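You operate a simulated robot arm through the tools that you are given. There is no shell and no other tool.

Carry out the task below with a simulated robot arm. There is one attempt and no reset: what you move stays moved.

TASK
The fault is mended: switch the tripped breaker on and reset its alarm.
Fine: reset on the keypad; the display names the line; shut the clear breaker door again. Where these are worked on the way, their far stop is far enough and under half their travel is too little: clear breaker door.

It is judged by the outcome, as a careful person would: the job done as asked, and still so three seconds after it is handed in. It fails if anything else is knocked over, pushed out of place, dropped, spilled or broken.

THE ROBOT
A 7-joint arm with a two-finger parallel gripper on a trunk, on a base that moves. Base frame: it is fixed to the floor where the robot stands at the start and does not move with it; the origin is under the middle of the robot, x ahead of it, y to its left, z up. Readings come in m, degrees, newtons and seconds.
With the tool pointing down near the work surface it reaches from about 0.26 to 0.7 m from the robot's upright axis, wherever it stands. Its first joint turns from -166.0 to 166.0 degrees. Places, roughly: clear breaker door [0.8, 0.1, 1.2]; wall breaker toggle [0.9, 0, 1.3]. Payload 3.43 kg.
The tool frame sits at the grasp point between the pads (the TCP): z along the fingers, y along the line on which they close. The tips reach 0.034 m beyond it. The gripper opens to 0.128 m. The fingers are 0.024 m wide and 0.012 m thick; the gripper's body (0.048 by 0.13 m) begins 0.096 m behind the TCP.
Orientation is that of the tool frame in the base frame, as [roll, pitch, yaw] about the fixed x, y, z axes, in that order (R = Rz(yaw) Ry(pitch) Rx(roll)). With the fingers straight down and closing along the base's y, the tool's x points along the base's -x, its y along +y and its z along -z.

THE INTERFACE
- The arm moves only by the tool drive_tool. Its argument "series" is a list of rows, each an object (a shift or turn left out is 0, a gripper value left out holds the last) with "fingers": the opening, from 0 (shut) to 1 (fully open); "translation": the shift along the tool's x, y, z in m, a list of three; "rotation": the turn, a rotation vector about the tool's x, y, z in degrees, a list of three. In form: [{"fingers": fingers, "translation": [dx, dy, dz], "rotation": [ax, ay, az]}, ...]. A call has 1 to 20 rows; each row shifts and turns the commanded pose from where the row before left it, along the tool's axes as they then stand. Rows are played at 5 a second. More than 0.05 m and 8.6 degrees between two rows, or a gripper value outside its range, and nothing of the call is played. A pose out of reach is approached as far as the arm can. The call stops where the force on the tool passes 50 N (or 10 N more than at its start, if that is more) or the arm is blocked; 0.2 s more then pass. Each finger travels about 0.108 m/s and halts on what it meets, pressing with about 31 N; the grip force reading is that of the motor and also rises with nothing between the fingers. The clock runs only during rows and for 0.2 s after the last one: add rows that do not move to give the fingers time. The reply holds the time, the measured pose of the TCP, the force on the tool along the base axes, the opening and the grip force, in the units named above and with some noise, with the torque about the TCP (base axes, N m) and any sound that the robot's microphone picked up.
- Cameras (640 x 400 px; columns grow to the right, rows downward): "scene" is now at [-0.0031, 0.1211, 1.5733]; the picture's right is [-0.21, -0.98, 0.00], its down [-0.54, 0.12, -0.84] and it looks along [0.82, -0.18, -0.55] (base axes); focal length 263 px, centre (320, 200). "wrist" rides on the gripper at [0.076, -0.011, -0.16] in the tool frame; the picture's right is [0.15, 0.99, 0.00], its down [-0.88, 0.13, -0.46] and it looks along [-0.45, 0.07, 0.89] (tool axes); focal length 234 px, centre (320, 200). There is no depth. A picture from a camera that has moved, and an enlarged one, comes with that camera's place and axes in the base frame and with its lens.
- capture(camera): a new picture of that camera. No time passes.
- move_column(by): slides the trunk up (or, below 0, down) by that many m; the arm and the scene camera ride with it, the base frame stays. It gives what a move gives, with no picture.
- base_move(legs): drives the robot by 1 to 6 legs, each [ahead, left, turn to the left] in m, m and degrees, along the robot's own axes; the way and the turn of a leg run together, so that a leg with both is an arc; at most 1.5 m and 180 degrees a leg. The arm and the cameras ride along, it lands a little off, and it stops where it bumps. It gives what a move gives.
- turn_head(pan, tilt): turns the head with the scene camera to pan (to the left, within 86 degrees either way) and tilt (down, from -29 to 69), counted from straight ahead of the robot. It gives what a move gives.
- zoom(camera, box): a new picture of the part [left, top, right, bottom] of that camera's present view, enlarged. No time passes.
- close_job(): hands the job in; it is judged then, once.

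Places have to be worked out from the pictures, the camera data and where the tool is seen. Open the gripper and draw the arm clear of the work before you hand the job in, unless the task says otherwise.

The tools are called after "Request:" by a JSON object that holds its "api" and its "payload". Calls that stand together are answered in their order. drive_tool: Moves the arm, as the interface text tells. Its arguments: {"type":"object","properties":{"series":{"type":"array","items":{"type":"object","properties":{"fingers":{"type":"number"},"translation":{"type":"array","items":{"type":"number"}},"rotation":{"type":"array","items":{"type":"number"}}}}}},"required":["series"]} The other tools are called the same way: move_column (by) moves the trunk up or down; base_move (legs) drives the base; turn_head (pan, tilt) turns the head that bears the scene camera; capture (camera) takes a picture; zoom (camera, box) takes an enlarged picture of a part of a camera's view; close_job () hands the job in.

At the start:

```text
clock: 0.0
ee_pos: [0.4211, -0.0417, 1.0009]
tool_rot: [180.0, -0.1, -180.0]
force: [0.6, -0.2, 0.2]
ft_torque: [0.01, 0.03, -0.05]
gripper_width: 0.1281
grasp_force: 0.0
trunk travel left (down, up): [-0.275, 0.049]
robot x, y, heading: [-0.0008, -0.0016, 0.1]
head pan, tilt (commanded): [-12.2, 33.2]
```

scene: 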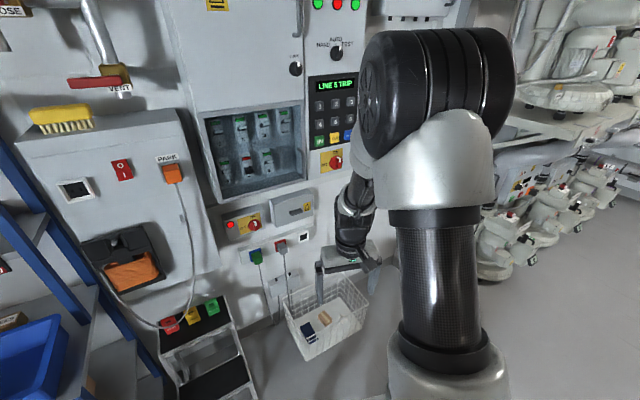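
wrist: 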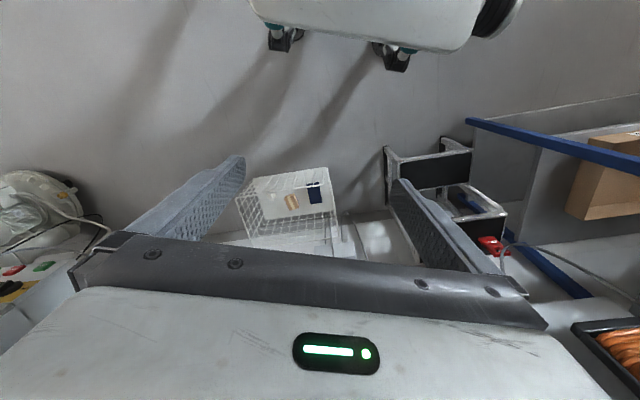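

The scene shows a breaker cabinet with a clear door, a display reading "LINE 5 TRIP" or similar, and a keypad. I'll zoom in on these to read details.

Request:
{"api": "zoom", "payload": {"camera": "scene", "box": [190, 60, 370, 210]}}

Request:
{"api": "zoom", "payload": {"camera": "scene", "box": [270, 0, 370, 180]}}

Request:
{"api": "zoom", "payload": {"camera": "scene", "box": [190, 95, 310, 205]}}

```text
2.67 times, centred on (280, 135) of scene
camera zoom: at [-0.0031, 0.1211, 1.5733], right [-0.21, -0.98, 0.0], down [-0.54, 0.12, -0.84], along [0.82, -0.18, -0.55], focal length 702 px, centre (427, 373)
```

zoom: 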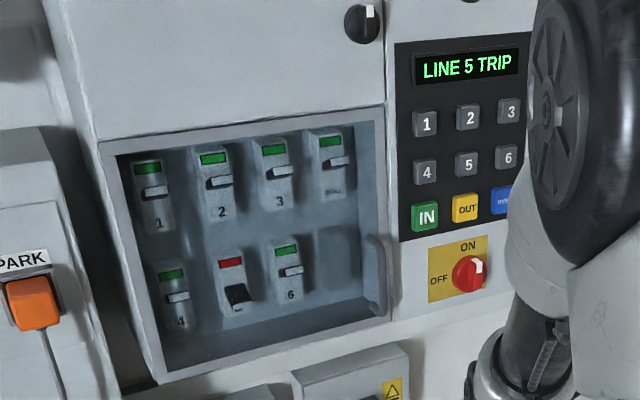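

```text
2.22 times, centred on (320, 90) of scene
camera zoom: at [-0.0031, 0.1211, 1.5733], right [-0.21, -0.98, 0.0], down [-0.54, 0.12, -0.84], along [0.82, -0.18, -0.55], focal length 585 px, centre (320, 444)
```

zoom: 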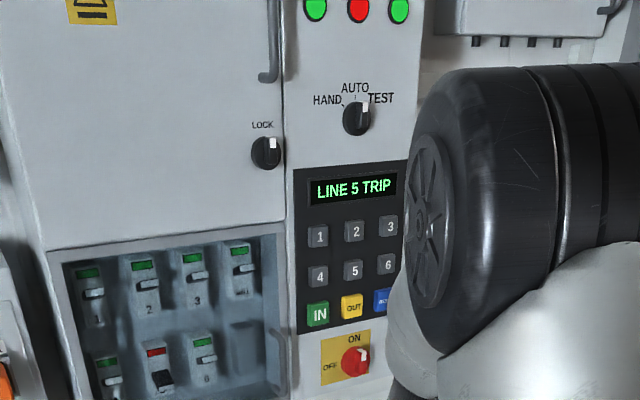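

```text
3.64 times, centred on (250, 150) of scene
camera zoom: at [-0.0031, 0.1211, 1.5733], right [-0.21, -0.98, 0.0], down [-0.54, 0.12, -0.84], along [0.82, -0.18, -0.55], focal length 958 px, centre (574, 382)
```

zoom: 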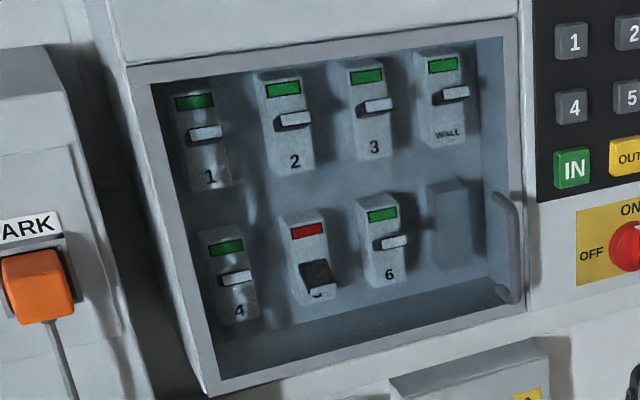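

The display says LINE 5 TRIP, and breaker 5 (bottom row, middle) shows a red flag with its toggle down. The panel seems yawed about 17° and the arm blocks part of the keypad, so I'll first turn the wrist so the wrist camera ends up on top, raising a little.

Request:
{"api": "drive_tool", "payload": {"series": [{"fingers": 1, "translation": [0, 0, -0.005], "rotation": [0, 0, 8.5]}, {"translation": [0, 0, -0.005], "rotation": [0, 0, 8.5]}, {"translation": [0, 0, -0.005], "rotation": [0, 0, 8.5]}, {"translation": [0, 0, -0.005], "rotation": [0, 0, 8.5]}, {"translation": [0, 0, -0.005], "rotation": [0, 0, 8.5]}, {"translation": [0, 0, -0.005], "rotation": [0, 0, 8.5]}, {"translation": [0, 0, -0.005], "rotation": [0, 0, 8.5]}, {"translation": [0, 0, -0.005], "rotation": [0, 0, 8.5]}, {"translation": [0, 0, -0.005], "rotation": [0, 0, 8.5]}, {"translation": [0, 0, -0.005], "rotation": [0, 0, 8.5]}, {"translation": [0, 0, -0.005], "rotation": [0, 0, 8.5]}, {"translation": [0, 0, -0.005], "rotation": [0, 0, 8.5]}, {"translation": [0, 0, -0.005], "rotation": [0, 0, 8.5]}, {"translation": [0, 0, -0.005], "rotation": [0, 0, 8.5]}, {"translation": [0, 0, -0.005], "rotation": [0, 0, 8.5]}, {"translation": [0, 0, -0.005], "rotation": [0, 0, 8.5]}, {"translation": [0, 0, -0.005], "rotation": [0, 0, 8.5]}, {"translation": [0, 0, -0.005], "rotation": [0, 0, 8.5]}, {"translation": [0, 0, -0.005], "rotation": [0, 0, 8.5]}]}}

```text
clock: 4.0
ee_pos: [0.4203, -0.0398, 1.0952]
tool_rot: [-180.0, 0.1, 18.4]
force: [-0.6, -0.3, -0.6]
ft_torque: [-0.04, -0.01, 0.01]
gripper_width: 0.1284
grasp_force: 0.1
trunk travel left (down, up): [-0.275, 0.049]
robot x, y, heading: [0.0029, 0.0001, -0.3]
head pan, tilt (commanded): [-12.2, 33.2]
```

The wrist is turned with no trouble. Now I'll pitch the tool up to horizontal, facing the panel, while advancing a little.

Request:
{"api": "drive_tool", "payload": {"series": [{"translation": [0.012, 0, 0], "rotation": [0, 8.2, 0]}, {"translation": [0.0119, 0, 0.0017], "rotation": [0, 8.2, 0]}, {"translation": [0.0115, 0, 0.0034], "rotation": [0, 8.2, 0]}, {"translation": [0.0109, 0, 0.005], "rotation": [0, 8.2, 0]}, {"translation": [0.0101, 0, 0.0065], "rotation": [0, 8.2, 0]}, {"translation": [0.0091, 0, 0.0079], "rotation": [0, 8.2, 0]}, {"translation": [0.0078, 0, 0.0091], "rotation": [0, 8.2, 0]}, {"translation": [0.0065, 0, 0.0101], "rotation": [0, 8.2, 0]}, {"translation": [0.005, 0, 0.0109], "rotation": [0, 8.2, 0]}, {"translation": [0.0033, 0, 0.0115], "rotation": [0, 8.2, 0]}, {"translation": [0.0017, 0, 0.0119], "rotation": [0, 8.0, 0]}]}}

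Request:
{"api": "capture", "payload": {"camera": "scene"}}

Request:
{"api": "capture", "payload": {"camera": "wrist"}}

```text
clock: 6.4
ee_pos: [0.5472, 0.0004, 1.0953]
tool_rot: [30.5, -89.9, 167.9]
force: [-0.1, -0.8, 0.0]
ft_torque: [0.01, 0.03, -0.01]
gripper_width: 0.1281
grasp_force: 0.1
trunk travel left (down, up): [-0.275, 0.049]
robot x, y, heading: [-0.0031, -0.0014, 0.2]
head pan, tilt (commanded): [-12.2, 33.2]
```

```text
taken
camera scene: at [-0.0031, 0.121, 1.5733], right [-0.21, -0.98, 0.0], down [-0.54, 0.12, -0.84], along [0.82, -0.18, -0.55], focal length 263 px, centre (320, 200)
```

scene: 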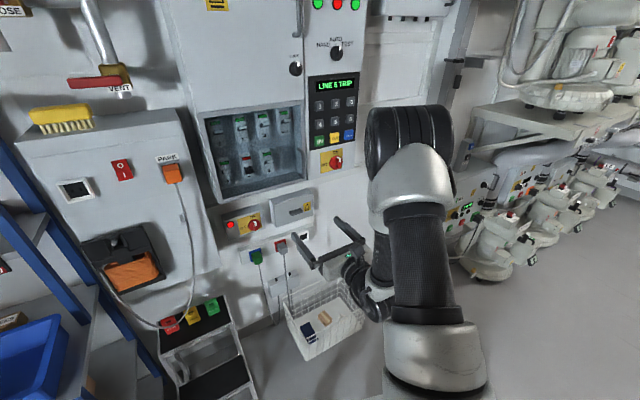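

```text
taken
camera wrist: at [0.3903, -0.0381, 1.1705], right [0.31, -0.94, 0.15], down [-0.39, -0.27, -0.88], along [0.87, 0.22, -0.45], focal length 234 px, centre (320, 200)
```

wrist: 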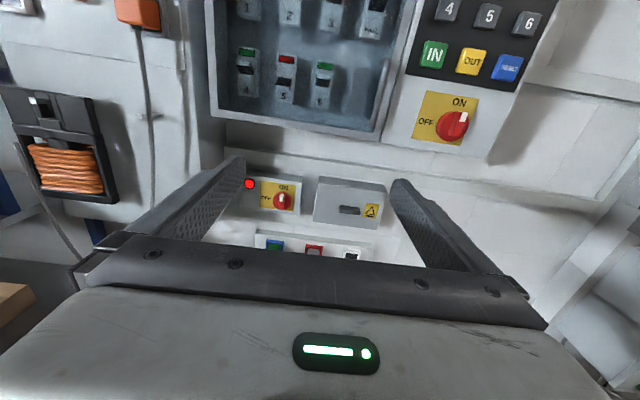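

Now I have views from two cameras. I'll zoom on the keypad, the door and the handle in both to triangulate.

Request:
{"api": "zoom", "payload": {"camera": "scene", "box": [295, 65, 365, 180]}}

Request:
{"api": "zoom", "payload": {"camera": "scene", "box": [190, 95, 310, 205]}}

Request:
{"api": "zoom", "payload": {"camera": "wrist", "box": [200, 0, 400, 150]}}

Request:
{"api": "zoom", "payload": {"camera": "wrist", "box": [370, 0, 570, 150]}}

```text
3.48 times, centred on (330, 122) of scene
camera zoom: at [-0.0031, 0.121, 1.5733], right [-0.21, -0.98, 0.0], down [-0.54, 0.12, -0.84], along [0.82, -0.18, -0.55], focal length 916 px, centre (285, 470)
```

zoom: 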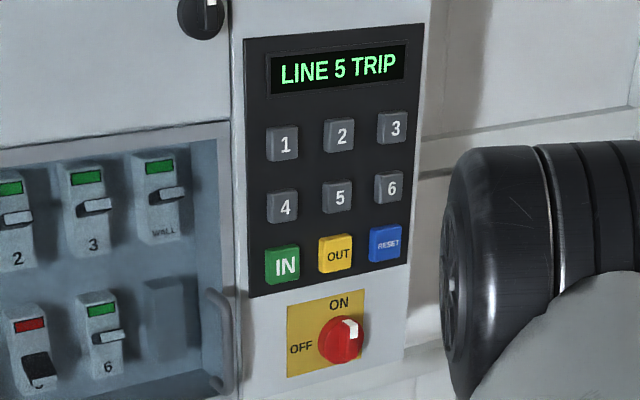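

```text
3.64 times, centred on (250, 150) of scene
camera zoom: at [-0.0031, 0.121, 1.5733], right [-0.21, -0.98, 0.0], down [-0.54, 0.12, -0.84], along [0.82, -0.18, -0.55], focal length 958 px, centre (574, 382)
```

zoom: 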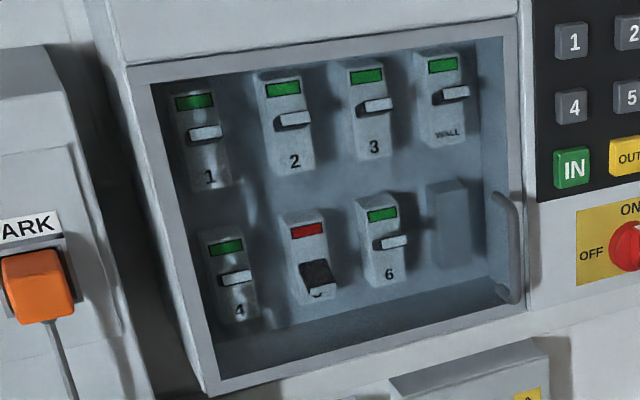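

```text
2.67 times, centred on (300, 75) of wrist
camera zoom: at [0.3903, -0.0381, 1.1705], right [0.31, -0.94, 0.15], down [-0.39, -0.27, -0.88], along [0.87, 0.22, -0.45], focal length 624 px, centre (373, 533)
```

zoom: 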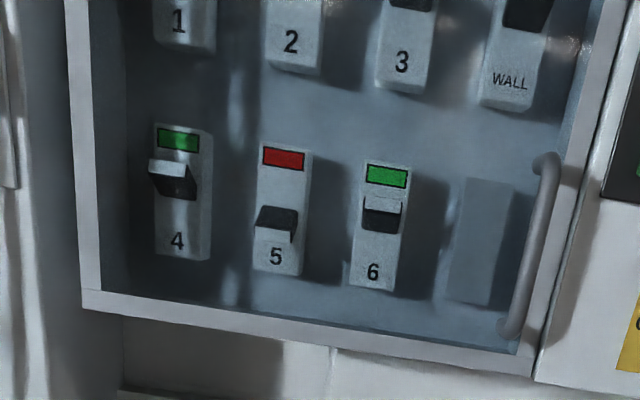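

```text
2.67 times, centred on (470, 75) of wrist
camera zoom: at [0.3903, -0.0381, 1.1705], right [0.31, -0.94, 0.15], down [-0.39, -0.27, -0.88], along [0.87, 0.22, -0.45], focal length 624 px, centre (-80, 533)
```

zoom: 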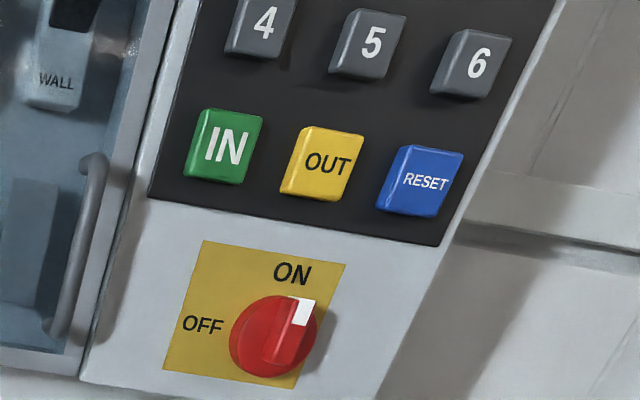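

RESET is the blue key and triangulates near (0.916, -0.191, 1.236). I'll zoom tighter on the door handle, whose geometry matters most.

Request:
{"api": "zoom", "payload": {"camera": "scene", "box": [285, 140, 317, 185]}}

Request:
{"api": "zoom", "payload": {"camera": "wrist", "box": [360, 45, 430, 145]}}

```text
8.89 times, centred on (301, 162) of scene
camera zoom: at [-0.0031, 0.121, 1.5733], right [-0.21, -0.98, 0.0], down [-0.54, 0.12, -0.84], along [0.82, -0.18, -0.55], focal length 2342 px, centre (489, 533)
```

zoom: 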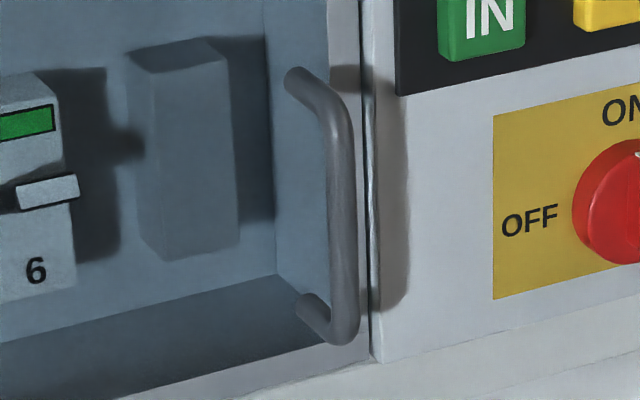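

```text
4.00 times, centred on (395, 95) of wrist
camera zoom: at [0.3903, -0.0381, 1.1705], right [0.31, -0.94, 0.15], down [-0.39, -0.27, -0.88], along [0.87, 0.22, -0.45], focal length 937 px, centre (20, 620)
```

zoom: 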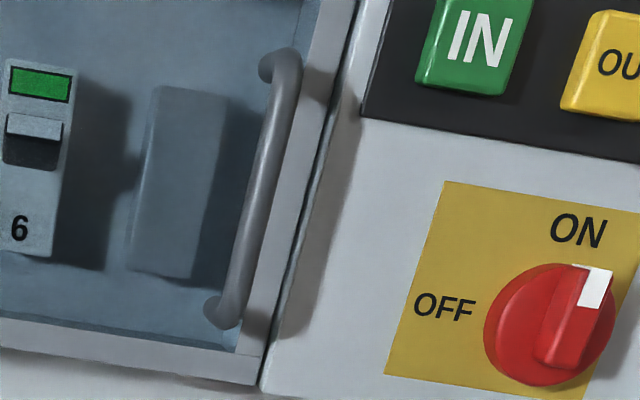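

RESET label ≈ (0.916,-0.191,1.236), handle bar ≈ (0.842,0.001) spanning z 1.11–1.21, and breaker 5's lever ≈ (0.857,0.187,1.155); the panel is yawed about 19°. I'll move to a pre-grasp pose in front of the handle with the fingers partly open.

Request:
{"api": "drive_tool", "payload": {"series": [{"fingers": 0.45, "translation": [0.01, 0.0136, 0.02], "rotation": [0.6, 0, 0]}, {"translation": [0.01, 0.0136, 0.02]}, {"translation": [0.01, 0.0136, 0.025]}, {"translation": [0.01, 0.0136, 0.025]}, {"translation": [0.01, 0.0136, 0.025]}, {"translation": [0.01, 0.0136, 0.025]}, {"translation": [0.01, 0.0136, 0.02]}, {"translation": [0, 0, 0.01]}, {"translation": [0, 0, 0]}]}}

Request:
{"api": "capture", "payload": {"camera": "wrist"}}

Request:
{"api": "capture", "payload": {"camera": "scene"}}

```text
clock: 8.4
ee_pos: [0.7387, -0.0352, 1.1651]
tool_rot: [31.1, -90.0, 167.8]
force: [-0.1, 1.2, 0.0]
ft_torque: [0.02, -0.02, -0.01]
gripper_width: 0.0575
grasp_force: 0.1
trunk travel left (down, up): [-0.275, 0.049]
robot x, y, heading: [-0.0046, 0.0011, -0.1]
head pan, tilt (commanded): [-12.2, 33.2]
```

```text
taken
camera wrist: at [0.5827, -0.0757, 1.2405], right [0.32, -0.93, 0.15], down [-0.39, -0.27, -0.88], along [0.86, 0.23, -0.45], focal length 234 px, centre (320, 200)
```

wrist: 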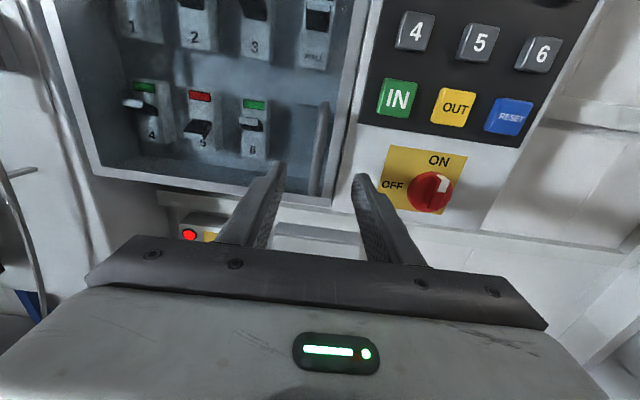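

```text
taken
camera scene: at [-0.0031, 0.1211, 1.5733], right [-0.21, -0.98, 0.0], down [-0.54, 0.12, -0.84], along [0.82, -0.18, -0.55], focal length 263 px, centre (320, 200)
```

scene: 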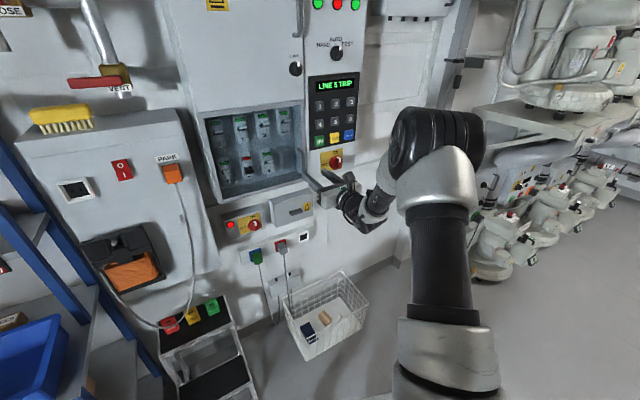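

The wrist view shows the handle bar lined up between the fingers at column ≈318, which matches the predicted tool axis. I'll advance 0.09 m and then look before closing.

Request:
{"api": "drive_tool", "payload": {"series": [{"translation": [0, 0, 0.02]}, {"translation": [0, 0, 0.02]}, {"translation": [0, 0, 0.02]}, {"translation": [0, 0, 0.015]}, {"translation": [0, 0, 0.01]}, {"translation": [0, 0, 0.005]}, {"translation": [0, 0, 0]}]}}

Request:
{"api": "capture", "payload": {"camera": "wrist"}}

Request:
{"api": "zoom", "payload": {"camera": "scene", "box": [260, 120, 390, 220]}}

```text
clock: 10.0
ee_pos: [0.8243, -0.0051, 1.1634]
tool_rot: [19.8, -90.0, 179.3]
force: [0.5, -0.2, -0.8]
ft_torque: [-0.04, -0.01, -0.05]
gripper_width: 0.0576
grasp_force: 0.0
trunk travel left (down, up): [-0.275, 0.049]
robot x, y, heading: [0.0028, 0.0053, -0.2]
head pan, tilt (commanded): [-12.2, 33.2]
```

```text
taken
camera wrist: at [0.6684, -0.0443, 1.2395], right [0.32, -0.93, 0.15], down [-0.39, -0.27, -0.88], along [0.86, 0.23, -0.45], focal length 234 px, centre (320, 200)
```

wrist: 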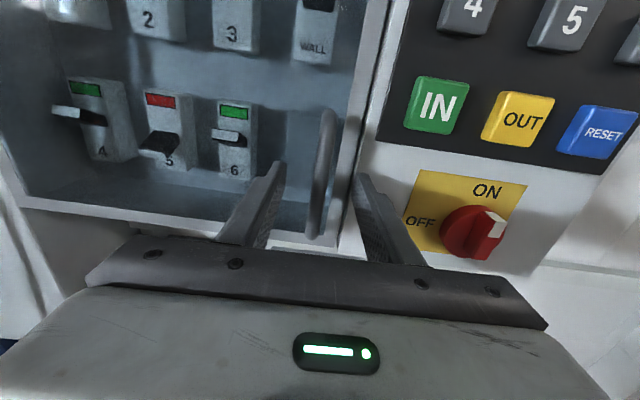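

```text
4.00 times, centred on (325, 170) of scene
camera zoom: at [-0.0031, 0.1211, 1.5733], right [-0.21, -0.98, 0.0], down [-0.54, 0.12, -0.84], along [0.82, -0.18, -0.55], focal length 1054 px, centre (300, 320)
```

zoom: 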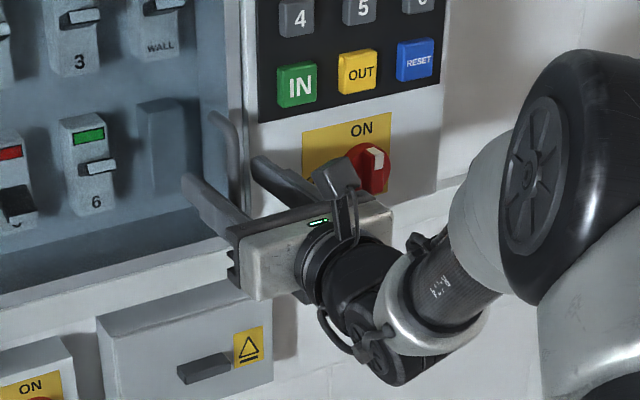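

The bar is centred between the fingers with the tips about 1 cm short of the door. I'll close the gripper on the bar.

Request:
{"api": "drive_tool", "payload": {"series": [{"fingers": 0}, {"fingers": 0}, {"fingers": 0}, {"fingers": 0}]}}

Request:
{"api": "capture", "payload": {"camera": "wrist"}}

```text
clock: 11.0
ee_pos: [0.8246, -0.0032, 1.1647]
tool_rot: [134.2, -90.0, 64.9]
force: [-1.9, 3.1, -1.0]
ft_torque: [0.13, -0.3, 0.02]
gripper_width: 0.0114
grasp_force: 44.8
trunk travel left (down, up): [-0.275, 0.049]
robot x, y, heading: [0.0009, -0.0009, 0.0]
head pan, tilt (commanded): [-12.2, 33.2]
```

```text
taken
camera wrist: at [0.6682, -0.0437, 1.2397], right [0.32, -0.93, 0.15], down [-0.39, -0.27, -0.88], along [0.86, 0.23, -0.45], focal length 234 px, centre (320, 200)
```

wrist: 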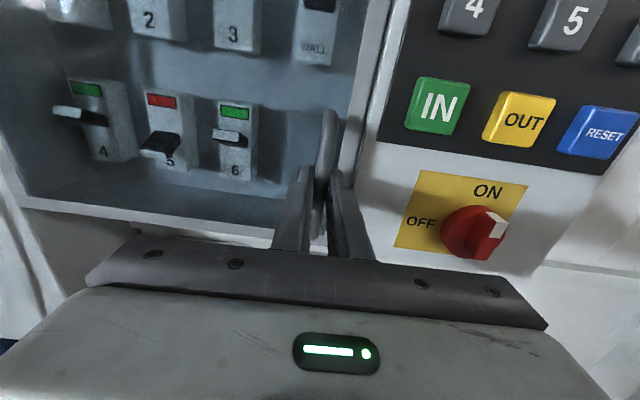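

Gripped at 0.0114 m width, matching the bar. The hinge is at the left, about 0.295 m from the bar, so I'll pull out along an arc turning the tool with the door, with a first test of 16°.

Request:
{"api": "drive_tool", "payload": {"series": [{"fingers": 0, "translation": [0, -0.001, -0.0053], "rotation": [-1, 0, 0]}, {"translation": [0, -0.003, -0.0154], "rotation": [-3, 0, 0]}, {"translation": [0, -0.0041, -0.0205], "rotation": [-4, 0, 0]}, {"translation": [0, -0.0041, -0.0205], "rotation": [-4, 0, 0]}, {"translation": [0, -0.0041, -0.0205], "rotation": [-4, 0, 0]}]}}

Request:
{"api": "capture", "payload": {"camera": "wrist"}}

Request:
{"api": "capture", "payload": {"camera": "scene"}}

```text
clock: 12.2
ee_pos: [0.7633, -0.0056, 1.1649]
tool_rot: [28.6, -89.9, 159.2]
force: [0.7, 9.2, 23.1]
ft_torque: [0.23, -0.68, -0.04]
gripper_width: 0.0114
grasp_force: 45.0
out of reach, approached as far as the arm can: row 4, 5
trunk travel left (down, up): [-0.275, 0.049]
robot x, y, heading: [-0.0012, 0.0016, -0.0]
head pan, tilt (commanded): [-12.2, 33.2]
```

```text
taken
camera wrist: at [0.6021, -0.0158, 1.2392], right [0.14, -0.98, 0.15], down [-0.43, -0.19, -0.88], along [0.89, 0.06, -0.45], focal length 234 px, centre (320, 200)
```

wrist: 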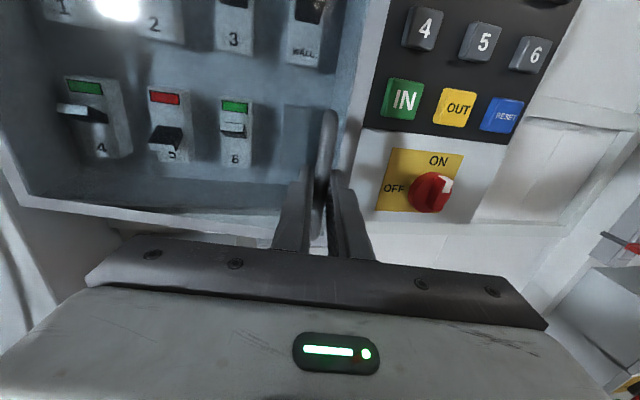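

```text
taken
camera scene: at [-0.0056, 0.1219, 1.5736], right [-0.21, -0.98, 0.0], down [-0.53, 0.12, -0.84], along [0.82, -0.18, -0.55], focal length 263 px, centre (320, 200)
```

scene: 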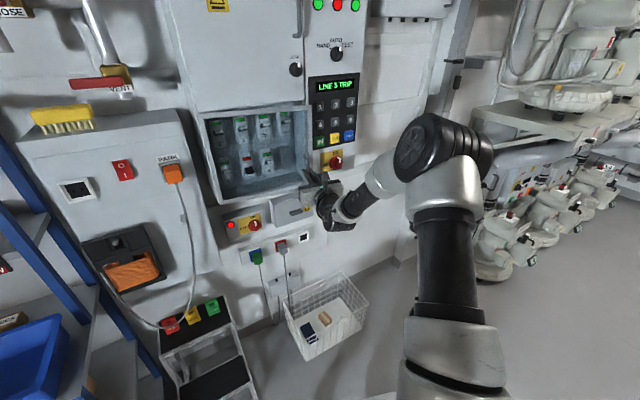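

The door moved about 12° open, but the last rows were out of reach for the rotated tool, with some vertical load. I'll hold still one row to see the settled state before continuing with less tool rotation.

Request:
{"api": "drive_tool", "payload": {"series": [{"fingers": 0, "translation": [0, 0, 0], "rotation": [4, 0, 0]}, {"rotation": [4, 0, 0]}]}}

```text
clock: 12.8
ee_pos: [0.7624, -0.0061, 1.1642]
tool_rot: [-2.0, -89.9, -162.1]
force: [0.2, 4.0, 29.6]
ft_torque: [0.35, -0.52, 0.0]
gripper_width: 0.0115
grasp_force: 45.3
trunk travel left (down, up): [-0.275, 0.049]
robot x, y, heading: [0.0003, -0.0051, 0.1]
head pan, tilt (commanded): [-12.2, 33.2]
```

The rotation came back with no trouble (heading now ≈16°), though about 30 N of vertical load remains on the handle. I'll nudge the tool up slightly to relieve it.

Request:
{"api": "drive_tool", "payload": {"series": [{"fingers": 0, "translation": [0.003, 0, 0]}, {"translation": [0, 0, 0]}]}}

```text
clock: 13.4
ee_pos: [0.7623, -0.0077, 1.1626]
tool_rot: [-162.1, -89.9, -2.1]
force: [-0.5, 4.0, 22.9]
ft_torque: [0.41, -1.1, 0.05]
gripper_width: 0.0118
grasp_force: 44.9
trunk travel left (down, up): [-0.275, 0.049]
robot x, y, heading: [0.0016, 0.0019, 0.1]
head pan, tilt (commanded): [-12.2, 33.2]
```

The load dropped about 7 N for 3 mm, so I'll move up another 8 mm.

Request:
{"api": "drive_tool", "payload": {"series": [{"fingers": 0, "translation": [0.004, 0, 0]}, {"translation": [0.004, 0, 0]}, {"translation": [0, 0, 0]}]}}

```text
clock: 14.2
ee_pos: [0.7631, -0.0081, 1.1627]
tool_rot: [-168.3, -88.9, 4.1]
force: [-0.7, 4.2, -6.0]
ft_torque: [0.22, -1.1, 0.17]
gripper_width: 0.0114
grasp_force: 45.4
trunk travel left (down, up): [-0.275, 0.049]
robot x, y, heading: [0.0039, 0.0059, 0.1]
head pan, tilt (commanded): [-12.2, 33.2]
```

The vertical load is relieved (-6 N). I'll keep the tool heading fixed now and continue pulling along the arc with the bar pivoting between the pads.

Request:
{"api": "drive_tool", "payload": {"series": [{"fingers": 0, "translation": [0, -0.0063, -0.0193]}, {"translation": [0, -0.0064, -0.0192]}, {"translation": [0, -0.0091, -0.0184]}, {"translation": [0, -0.0092, -0.0184]}, {"translation": [0, 0, 0]}]}}

Request:
{"api": "capture", "payload": {"camera": "scene"}}

Request:
{"api": "capture", "payload": {"camera": "wrist"}}

```text
clock: 15.4
ee_pos: [0.6838, 0.0053, 1.163]
tool_rot: [-172.5, -88.7, 8.5]
force: [2.3, 10.7, -27.2]
ft_torque: [0.01, 0.43, 0.16]
gripper_width: 0.0117
grasp_force: 44.6
trunk travel left (down, up): [-0.275, 0.049]
robot x, y, heading: [-0.0008, 0.0015, 0.0]
head pan, tilt (commanded): [-12.2, 33.2]
```

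```text
taken
camera scene: at [-0.0001, 0.1225, 1.573], right [-0.21, -0.98, 0.0], down [-0.54, 0.12, -0.84], along [0.82, -0.18, -0.55], focal length 263 px, centre (320, 200)
```

scene: 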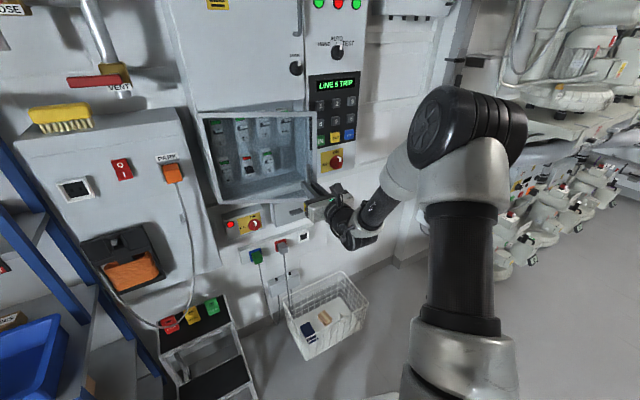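

```text
taken
camera wrist: at [0.528, -0.0273, 1.2423], right [0.28, -0.95, 0.14], down [-0.42, -0.25, -0.87], along [0.86, 0.18, -0.47], focal length 234 px, centre (320, 200)
```

wrist: 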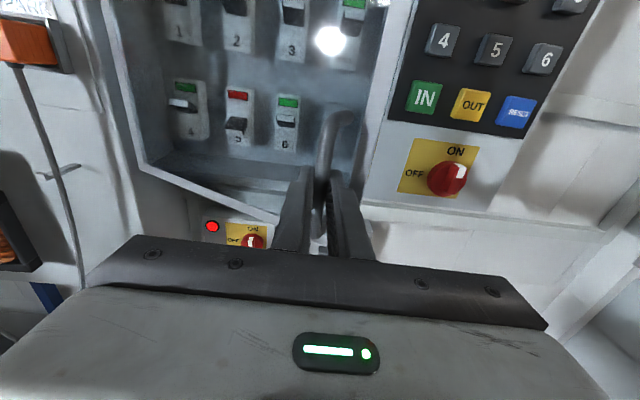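

The door is clearly swinging open (about 28°). The vertical load reversed to -27 N, so I'll correct downward about 8 mm while continuing the arc to around 44°.

Request:
{"api": "drive_tool", "payload": {"series": [{"fingers": 0, "translation": [-0.004, -0.0115, -0.017]}, {"translation": [-0.004, -0.0116, -0.017]}, {"translation": [0, -0.0138, -0.0152]}, {"translation": [0, -0.0138, -0.0153]}, {"translation": [0, 0, 0]}]}}

Request:
{"api": "capture", "payload": {"camera": "scene"}}

Request:
{"api": "capture", "payload": {"camera": "wrist"}}

```text
clock: 16.6
ee_pos: [0.6086, 0.0365, 1.1647]
tool_rot: [158.6, -89.9, 37.4]
force: [18.5, 28.8, 13.6]
ft_torque: [0.58, 0.23, 0.19]
gripper_width: 0.0115
grasp_force: 44.6
trunk travel left (down, up): [-0.275, 0.049]
robot x, y, heading: [-0.0, 0.0005, 0.2]
head pan, tilt (commanded): [-12.2, 33.2]
```

```text
taken
camera scene: at [-0.0019, 0.1245, 1.5732], right [-0.21, -0.98, 0.0], down [-0.54, 0.11, -0.84], along [0.82, -0.18, -0.55], focal length 263 px, centre (320, 200)
```

scene: 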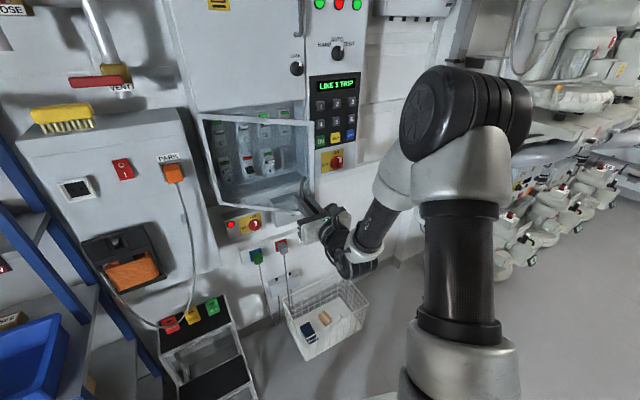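

```text
taken
camera wrist: at [0.4505, 0.0049, 1.2398], right [0.28, -0.95, 0.15], down [-0.4, -0.25, -0.88], along [0.87, 0.18, -0.45], focal length 234 px, centre (320, 200)
```

wrist: 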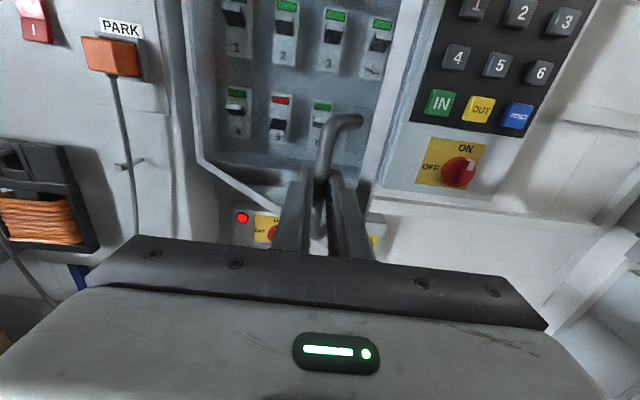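

The door is at about 43°; the load now points exactly toward the hinge, so my assumed radius was off. Refitting gives the hinge about 13 mm deeper with R = 0.300. I'll relieve the radial load and continue to about 59°.

Request:
{"api": "drive_tool", "payload": {"series": [{"fingers": 0, "translation": [0.003, -0.0061, 0.0066]}, {"translation": [0, -0.0164, -0.013]}, {"translation": [0, -0.0164, -0.0131]}, {"translation": [0, -0.018, -0.0105]}, {"translation": [0, -0.0181, -0.0106]}, {"translation": [0, 0, 0]}]}}

Request:
{"api": "capture", "payload": {"camera": "scene"}}

Request:
{"api": "capture", "payload": {"camera": "wrist"}}

```text
clock: 18.0
ee_pos: [0.5612, 0.0744, 1.1637]
tool_rot: [-161.5, -89.3, -3.0]
force: [-20.9, -22.5, -1.2]
ft_torque: [0.45, -0.19, -0.24]
gripper_width: 0.0114
grasp_force: 45.2
out of reach, approached as far as the arm can: row 5
trunk travel left (down, up): [-0.275, 0.049]
robot x, y, heading: [-0.0004, -0.0012, -0.2]
head pan, tilt (commanded): [-12.2, 33.2]
```

```text
taken
camera scene: at [-0.0058, 0.1181, 1.5734], right [-0.21, -0.98, 0.0], down [-0.53, 0.12, -0.84], along [0.82, -0.18, -0.55], focal length 263 px, centre (320, 200)
```

scene: 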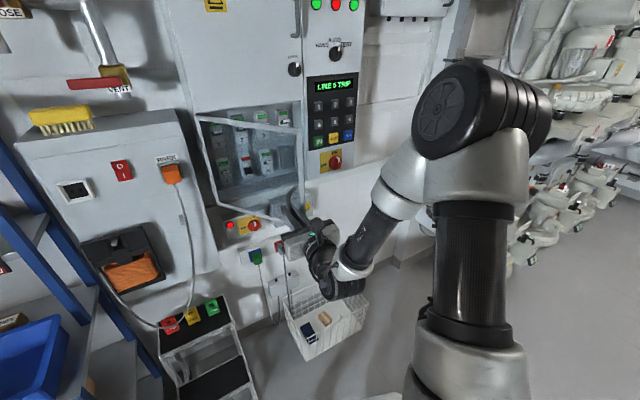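

```text
taken
camera wrist: at [0.404, 0.0432, 1.2414], right [0.27, -0.95, 0.14], down [-0.42, -0.25, -0.88], along [0.87, 0.17, -0.46], focal length 234 px, centre (320, 200)
```

wrist: 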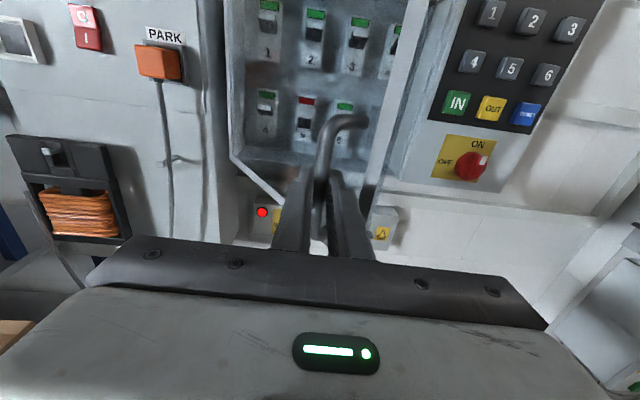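

The door is at about 54° and further pulling is out of reach in this posture. I'll relieve the load, open the fingers just a little (to avoid touching the door) and back off the bar.

Request:
{"api": "drive_tool", "payload": {"series": [{"fingers": 0, "translation": [0, 0.0036, -0.006]}, {"fingers": 0.17, "translation": [0, 0, 0]}, {"translation": [0, 0, 0]}, {"translation": [0, 0, -0.01]}, {"translation": [0, 0, -0.015]}, {"translation": [0, 0.005, -0.02]}, {"translation": [0, 0.01, -0.02]}]}}

Request:
{"api": "capture", "payload": {"camera": "scene"}}

Request:
{"api": "capture", "payload": {"camera": "wrist"}}

```text
clock: 19.6
ee_pos: [0.5277, 0.0379, 1.161]
tool_rot: [-166.0, -89.4, 2.0]
force: [1.4, -1.1, -0.4]
ft_torque: [0.01, -0.01, 0.02]
gripper_width: 0.0216
grasp_force: 0.1
out of reach, approached as far as the arm can: row 6, 7
trunk travel left (down, up): [-0.275, 0.049]
robot x, y, heading: [-0.0025, -0.0019, 0.0]
head pan, tilt (commanded): [-12.2, 33.2]
```

```text
taken
camera scene: at [-0.0032, 0.1209, 1.5733], right [-0.21, -0.98, 0.0], down [-0.54, 0.12, -0.84], along [0.82, -0.18, -0.55], focal length 263 px, centre (320, 200)
```

scene: 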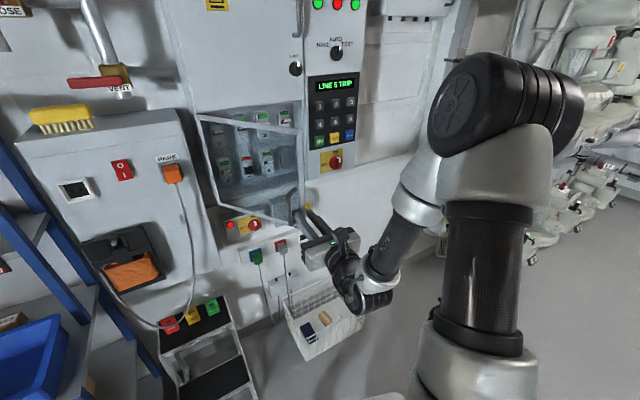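

```text
taken
camera wrist: at [0.3709, 0.0061, 1.2372], right [0.27, -0.95, 0.14], down [-0.41, -0.25, -0.88], along [0.87, 0.18, -0.46], focal length 234 px, centre (320, 200)
```

wrist: 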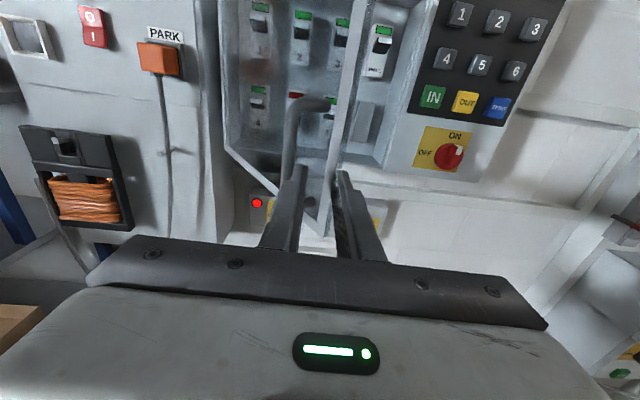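

Released; the door edge sits near (0.584, 0.039) as predicted. Next I'll shift right past the door's free edge, close the fingers, and then advance so the fingers are inside the door, ready to push it further open.

Request:
{"api": "drive_tool", "payload": {"series": [{"fingers": 0.17, "translation": [0, 0.017, 0]}, {"translation": [0, 0.017, 0]}, {"translation": [0, 0.017, 0]}, {"fingers": 0, "translation": [0, 0.017, 0]}, {"translation": [0, 0.02, 0]}, {"translation": [0, 0, 0.02]}, {"translation": [0, 0, 0.02]}, {"translation": [0, 0, 0.02]}, {"translation": [0, 0, 0.02]}, {"translation": [0, 0, 0]}]}}

Request:
{"api": "capture", "payload": {"camera": "scene"}}

Request:
{"api": "capture", "payload": {"camera": "wrist"}}

```text
clock: 21.8
ee_pos: [0.6284, -0.023, 1.1589]
tool_rot: [-167.0, -89.4, 2.9]
force: [-0.1, 0.1, -0.3]
ft_torque: [0.02, -0.01, -0.01]
gripper_width: 0.0
grasp_force: 30.7
trunk travel left (down, up): [-0.275, 0.049]
robot x, y, heading: [-0.0034, -0.0005, -0.1]
head pan, tilt (commanded): [-12.2, 33.2]
```

```text
taken
camera scene: at [-0.0031, 0.1211, 1.5733], right [-0.21, -0.98, 0.0], down [-0.54, 0.12, -0.84], along [0.82, -0.18, -0.55], focal length 263 px, centre (320, 200)
```

scene: 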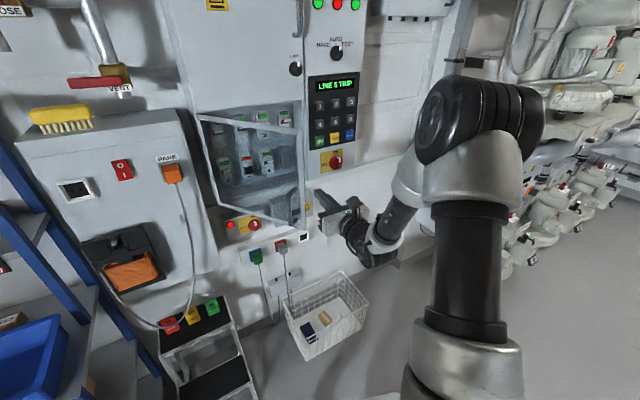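

```text
taken
camera wrist: at [0.4723, -0.0535, 1.2366], right [0.27, -0.95, 0.14], down [-0.41, -0.25, -0.88], along [0.87, 0.18, -0.46], focal length 234 px, centre (320, 200)
```

wrist: 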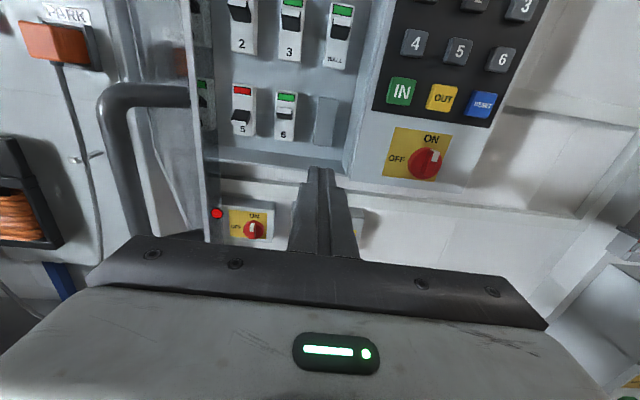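

The finger is now inside the open door, whose edge appears at left, and breaker 5 is seen directly. I'll sweep left to push the door further open.

Request:
{"api": "drive_tool", "payload": {"series": [{"fingers": 0, "translation": [0, -0.02, 0]}, {"translation": [0, -0.02, 0]}, {"translation": [0, -0.02, 0]}, {"translation": [0, -0.02, 0.003]}, {"translation": [0, -0.02, 0.003]}, {"translation": [0, -0.02, 0.003]}, {"translation": [0, 0, 0]}]}}

Request:
{"api": "capture", "payload": {"camera": "scene"}}

Request:
{"api": "capture", "payload": {"camera": "wrist"}}

```text
clock: 23.4
ee_pos: [0.6035, 0.0938, 1.1561]
tool_rot: [-165.0, -89.5, 1.3]
force: [0.6, 0.6, 0.5]
ft_torque: [0.0, -0.01, 0.04]
gripper_width: 0.0
grasp_force: 30.9
trunk travel left (down, up): [-0.275, 0.049]
robot x, y, heading: [-0.0007, -0.0011, -0.0]
head pan, tilt (commanded): [-12.2, 33.2]
```

```text
taken
camera scene: at [-0.0023, 0.1208, 1.5734], right [-0.21, -0.98, 0.0], down [-0.54, 0.12, -0.84], along [0.82, -0.18, -0.55], focal length 263 px, centre (320, 200)
```

scene: 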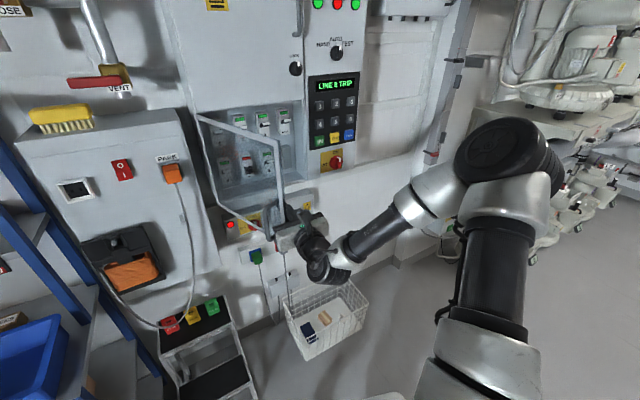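

```text
taken
camera wrist: at [0.4468, 0.0609, 1.2333], right [0.28, -0.95, 0.14], down [-0.41, -0.25, -0.88], along [0.87, 0.19, -0.46], focal length 234 px, centre (320, 200)
```

wrist: 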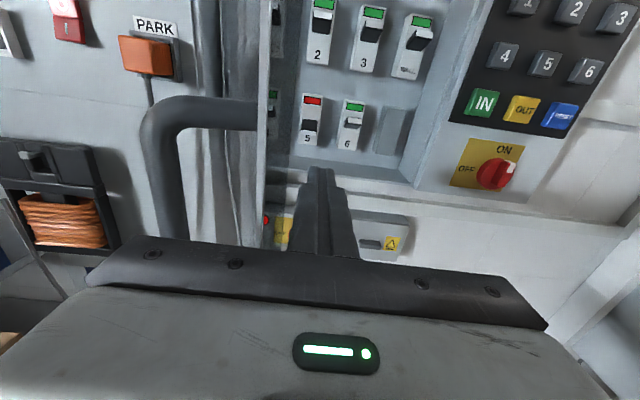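

The door is being pushed (now about 65–70°), with hardly any force. I'll continue sweeping left.

Request:
{"api": "drive_tool", "payload": {"series": [{"fingers": 0, "translation": [0.001, -0.02, 0.005]}, {"translation": [0.001, -0.02, 0.005]}, {"translation": [0.001, -0.02, 0.005]}, {"translation": [0.001, -0.02, 0.005]}, {"translation": [0, 0, 0]}]}}

Request:
{"api": "capture", "payload": {"camera": "scene"}}

Request:
{"api": "capture", "payload": {"camera": "wrist"}}

```text
clock: 24.6
ee_pos: [0.6029, 0.095, 1.157]
tool_rot: [-164.2, -89.7, 0.5]
force: [0.9, 0.5, 0.5]
ft_torque: [-0.01, 0.04, -0.01]
gripper_width: 0.0
grasp_force: 30.8
out of reach, approached as far as the arm can: row 1, 2, 3, 4
trunk travel left (down, up): [-0.275, 0.049]
robot x, y, heading: [-0.0001, 0.0007, 0.1]
head pan, tilt (commanded): [-12.2, 33.2]
```

```text
taken
camera scene: at [-0.0031, 0.1211, 1.5733], right [-0.21, -0.98, 0.0], down [-0.54, 0.12, -0.84], along [0.82, -0.18, -0.55], focal length 263 px, centre (320, 200)
```

scene: 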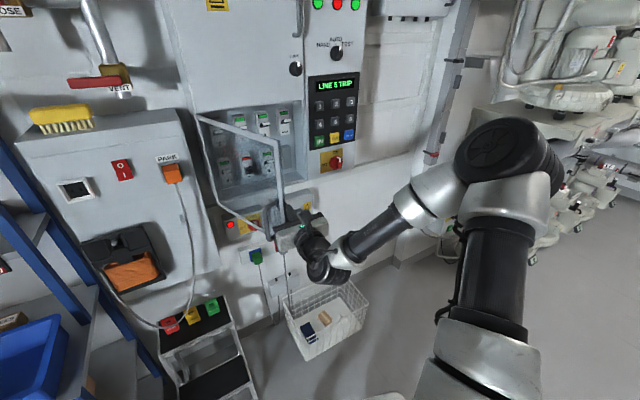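

```text
taken
camera wrist: at [0.4462, 0.0608, 1.2334], right [0.28, -0.95, 0.14], down [-0.41, -0.25, -0.88], along [0.87, 0.19, -0.46], focal length 234 px, centre (320, 200)
```

wrist: 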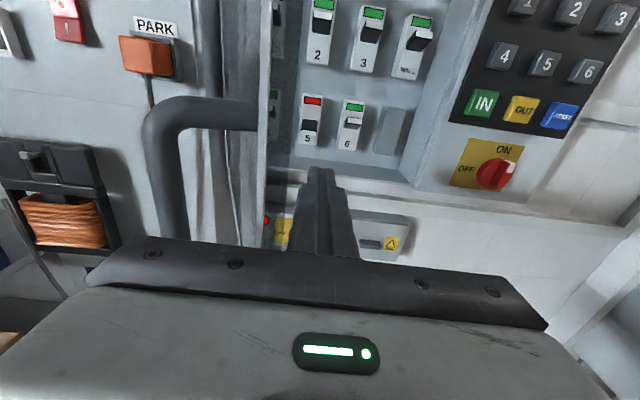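

The arm is at its limit on the left in this posture, but the base can carry it. I'll drive the base 0.09 m left, which pushes the door to about 90° with the finger.

Request:
{"api": "base_move", "payload": {"legs": [[0, 0.09, 0]]}}

Request:
{"api": "capture", "payload": {"camera": "scene"}}

Request:
{"api": "capture", "payload": {"camera": "wrist"}}

```text
clock: 25.8
ee_pos: [0.5959, 0.1308, 1.1566]
tool_rot: [-161.3, -89.5, -2.8]
force: [-21.9, -14.5, 12.9]
ft_torque: [0.11, 0.64, 1.23]
gripper_width: 0.0
grasp_force: 31.1
trunk travel left (down, up): [-0.275, 0.049]
robot x, y, heading: [-0.0057, 0.0425, -0.3]
head pan, tilt (commanded): [-12.2, 33.2]
stopped in leg 1: the robot was blocked; the commanded pose is now the measured one
```

```text
taken
camera scene: at [-0.0077, 0.1629, 1.5735], right [-0.21, -0.98, 0.0], down [-0.53, 0.12, -0.84], along [0.82, -0.18, -0.55], focal length 263 px, centre (320, 200)
```

scene: 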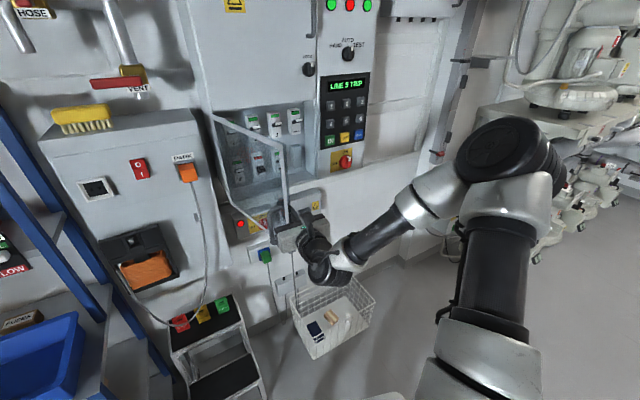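

```text
taken
camera wrist: at [0.4397, 0.0992, 1.2332], right [0.27, -0.95, 0.14], down [-0.41, -0.25, -0.88], along [0.87, 0.18, -0.46], focal length 234 px, centre (320, 200)
```

wrist: 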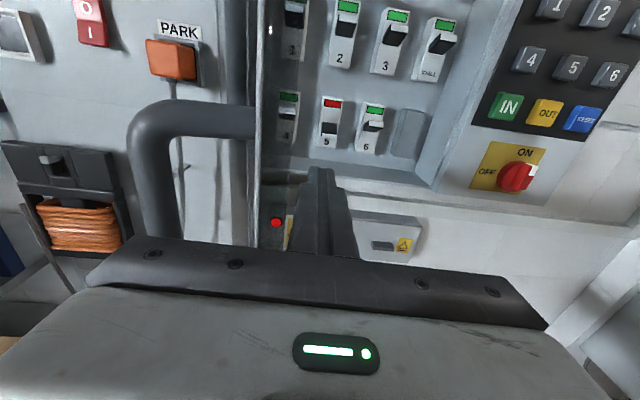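

The door edge met the palm's front face and jammed at roughly 82° open. I'll move the hand forward and slightly right so the palm's side, rather than its front, faces the door.

Request:
{"api": "drive_tool", "payload": {"series": [{"fingers": 0, "translation": [0, 0.01, -0.004]}, {"translation": [0, 0.015, 0]}, {"translation": [0, 0.005, 0.02]}, {"translation": [0, 0, 0.02]}, {"translation": [0, 0, 0.02]}, {"translation": [0, 0, 0.005]}, {"translation": [0, 0, 0]}]}}

Request:
{"api": "capture", "payload": {"camera": "wrist"}}

Request:
{"api": "capture", "payload": {"camera": "scene"}}

```text
clock: 26.5
ee_pos: [0.6107, 0.1001, 1.1537]
tool_rot: [-165.8, -89.0, 1.3]
force: [-27.6, -18.4, 14.6]
ft_torque: [0.69, 0.75, 2.36]
gripper_width: 0.0001
grasp_force: 31.4
trunk travel left (down, up): [-0.275, 0.049]
robot x, y, heading: [0.0003, 0.0413, -0.1]
head pan, tilt (commanded): [-12.2, 33.2]
stopped in row 3: the force on the tool passed its limit at 65 N (the readings are from after the stop); the commanded pose is now the measured one
```

```text
taken
camera wrist: at [0.4537, 0.0694, 1.2307], right [0.27, -0.95, 0.14], down [-0.42, -0.25, -0.87], along [0.87, 0.17, -0.47], focal length 234 px, centre (320, 200)
```

wrist: 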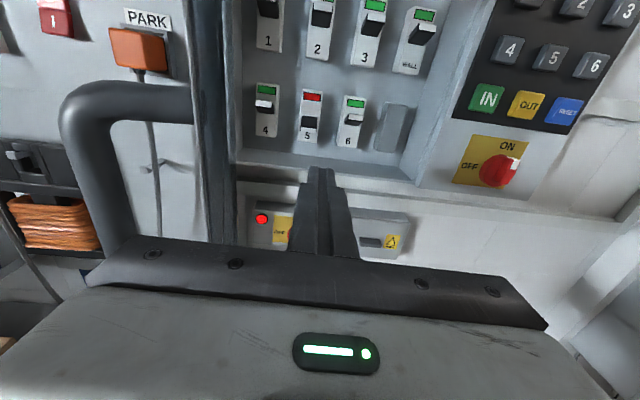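

```text
taken
camera scene: at [-0.0088, 0.1622, 1.5739], right [-0.22, -0.98, 0.0], down [-0.53, 0.12, -0.84], along [0.82, -0.18, -0.55], focal length 263 px, centre (320, 200)
```

scene: 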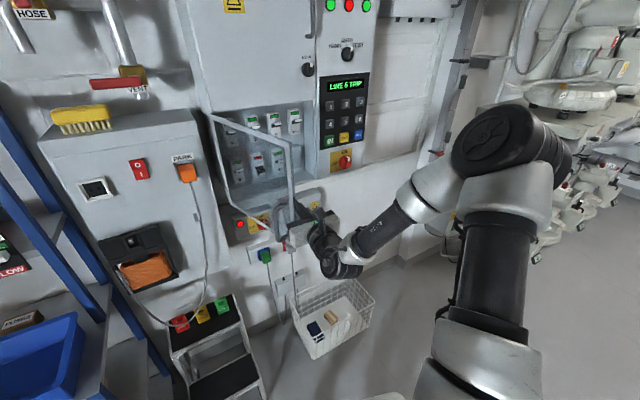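

The palm's left front corner caught the door edge again (edge about 4 cm left of the tool axis). I'll back off slightly and shift right by 5 cm before advancing.

Request:
{"api": "drive_tool", "payload": {"series": [{"fingers": 0, "translation": [0, 0.003, -0.01]}, {"translation": [0, 0.015, 0]}, {"translation": [0, 0.02, 0]}, {"translation": [0, 0.02, 0]}, {"translation": [0, 0, 0]}]}}

Request:
{"api": "capture", "payload": {"camera": "wrist"}}

```text
clock: 27.7
ee_pos: [0.6209, 0.0447, 1.1501]
tool_rot: [-171.9, -88.8, 7.6]
force: [1.0, 0.0, 0.5]
ft_torque: [-0.02, 0.02, 0.01]
gripper_width: 0.0
grasp_force: 31.3
trunk travel left (down, up): [-0.275, 0.049]
robot x, y, heading: [-0.0011, 0.0407, -0.1]
head pan, tilt (commanded): [-12.2, 33.2]
```

```text
taken
camera wrist: at [0.4658, 0.0136, 1.2284], right [0.27, -0.95, 0.14], down [-0.42, -0.25, -0.87], along [0.86, 0.17, -0.47], focal length 234 px, centre (320, 200)
```

wrist: 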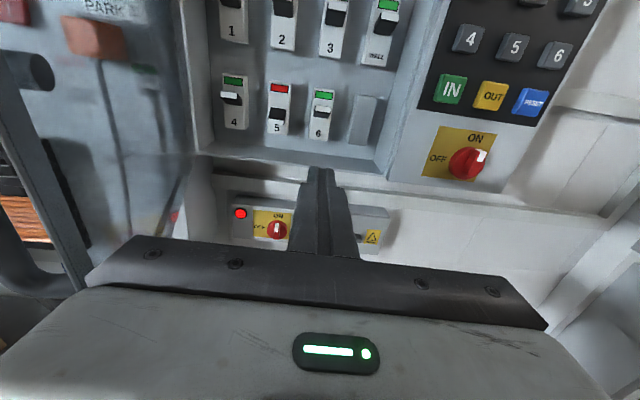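

The door edge is now clear to the left of the palm and breakers 4–6 are in direct view. I'll advance 6 cm and then drive the base left 0.15 m so the palm's side opens the door fully and the robot is better placed for the breaker.

Request:
{"api": "drive_tool", "payload": {"series": [{"fingers": 0, "translation": [0.004, 0, 0.02]}, {"translation": [0.004, 0, 0.02]}, {"translation": [0.002, 0, 0.02]}, {"translation": [0, 0, 0]}]}}

Request:
{"api": "base_move", "payload": {"legs": [[0, 0.15, 0]]}}

Request:
{"api": "capture", "payload": {"camera": "wrist"}}

Request:
{"api": "capture", "payload": {"camera": "scene"}}

```text
clock: 28.7
ee_pos: [0.6802, 0.0632, 1.1597]
tool_rot: [-172.0, -88.8, 7.5]
force: [-0.1, 0.5, 0.3]
ft_torque: [-0.02, -0.02, 0.01]
gripper_width: 0.0
grasp_force: 31.0
trunk travel left (down, up): [-0.275, 0.049]
robot x, y, heading: [-0.0006, 0.0444, 0.1]
head pan, tilt (commanded): [-12.2, 33.2]
```

```text
clock: 30.8
ee_pos: [0.6802, 0.2088, 1.1591]
tool_rot: [-172.2, -88.7, 7.7]
force: [-0.1, 0.0, -0.6]
ft_torque: [-0.01, -0.02, 0.02]
gripper_width: 0.0002
grasp_force: 31.5
trunk travel left (down, up): [-0.275, 0.049]
robot x, y, heading: [-0.0025, 0.1918, -0.4]
head pan, tilt (commanded): [-12.2, 33.2]
```

```text
taken
camera wrist: at [0.5238, 0.1784, 1.2376], right [0.27, -0.95, 0.14], down [-0.42, -0.25, -0.87], along [0.87, 0.17, -0.47], focal length 234 px, centre (320, 200)
```

wrist: 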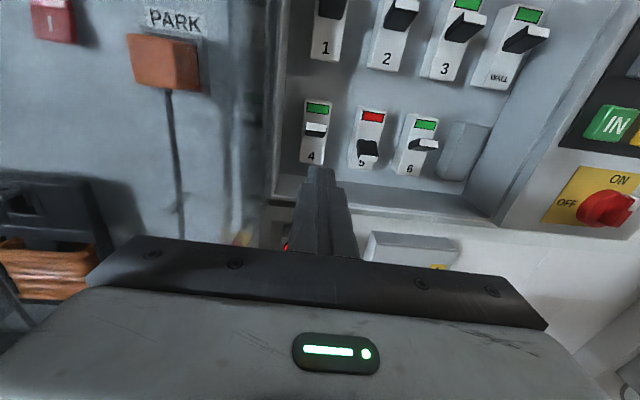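

```text
taken
camera scene: at [-0.0028, 0.3134, 1.5733], right [-0.22, -0.98, 0.0], down [-0.53, 0.12, -0.84], along [0.82, -0.18, -0.55], focal length 263 px, centre (320, 200)
```

scene: 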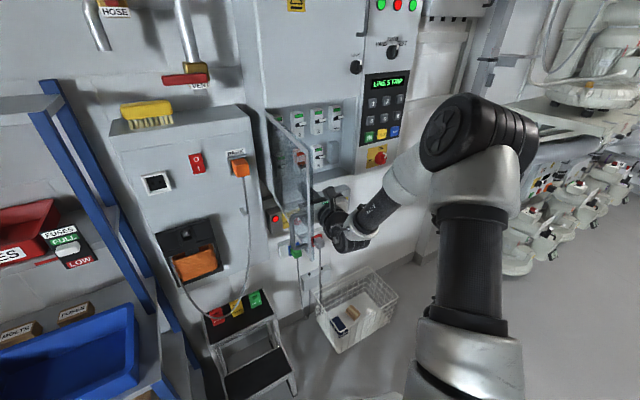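

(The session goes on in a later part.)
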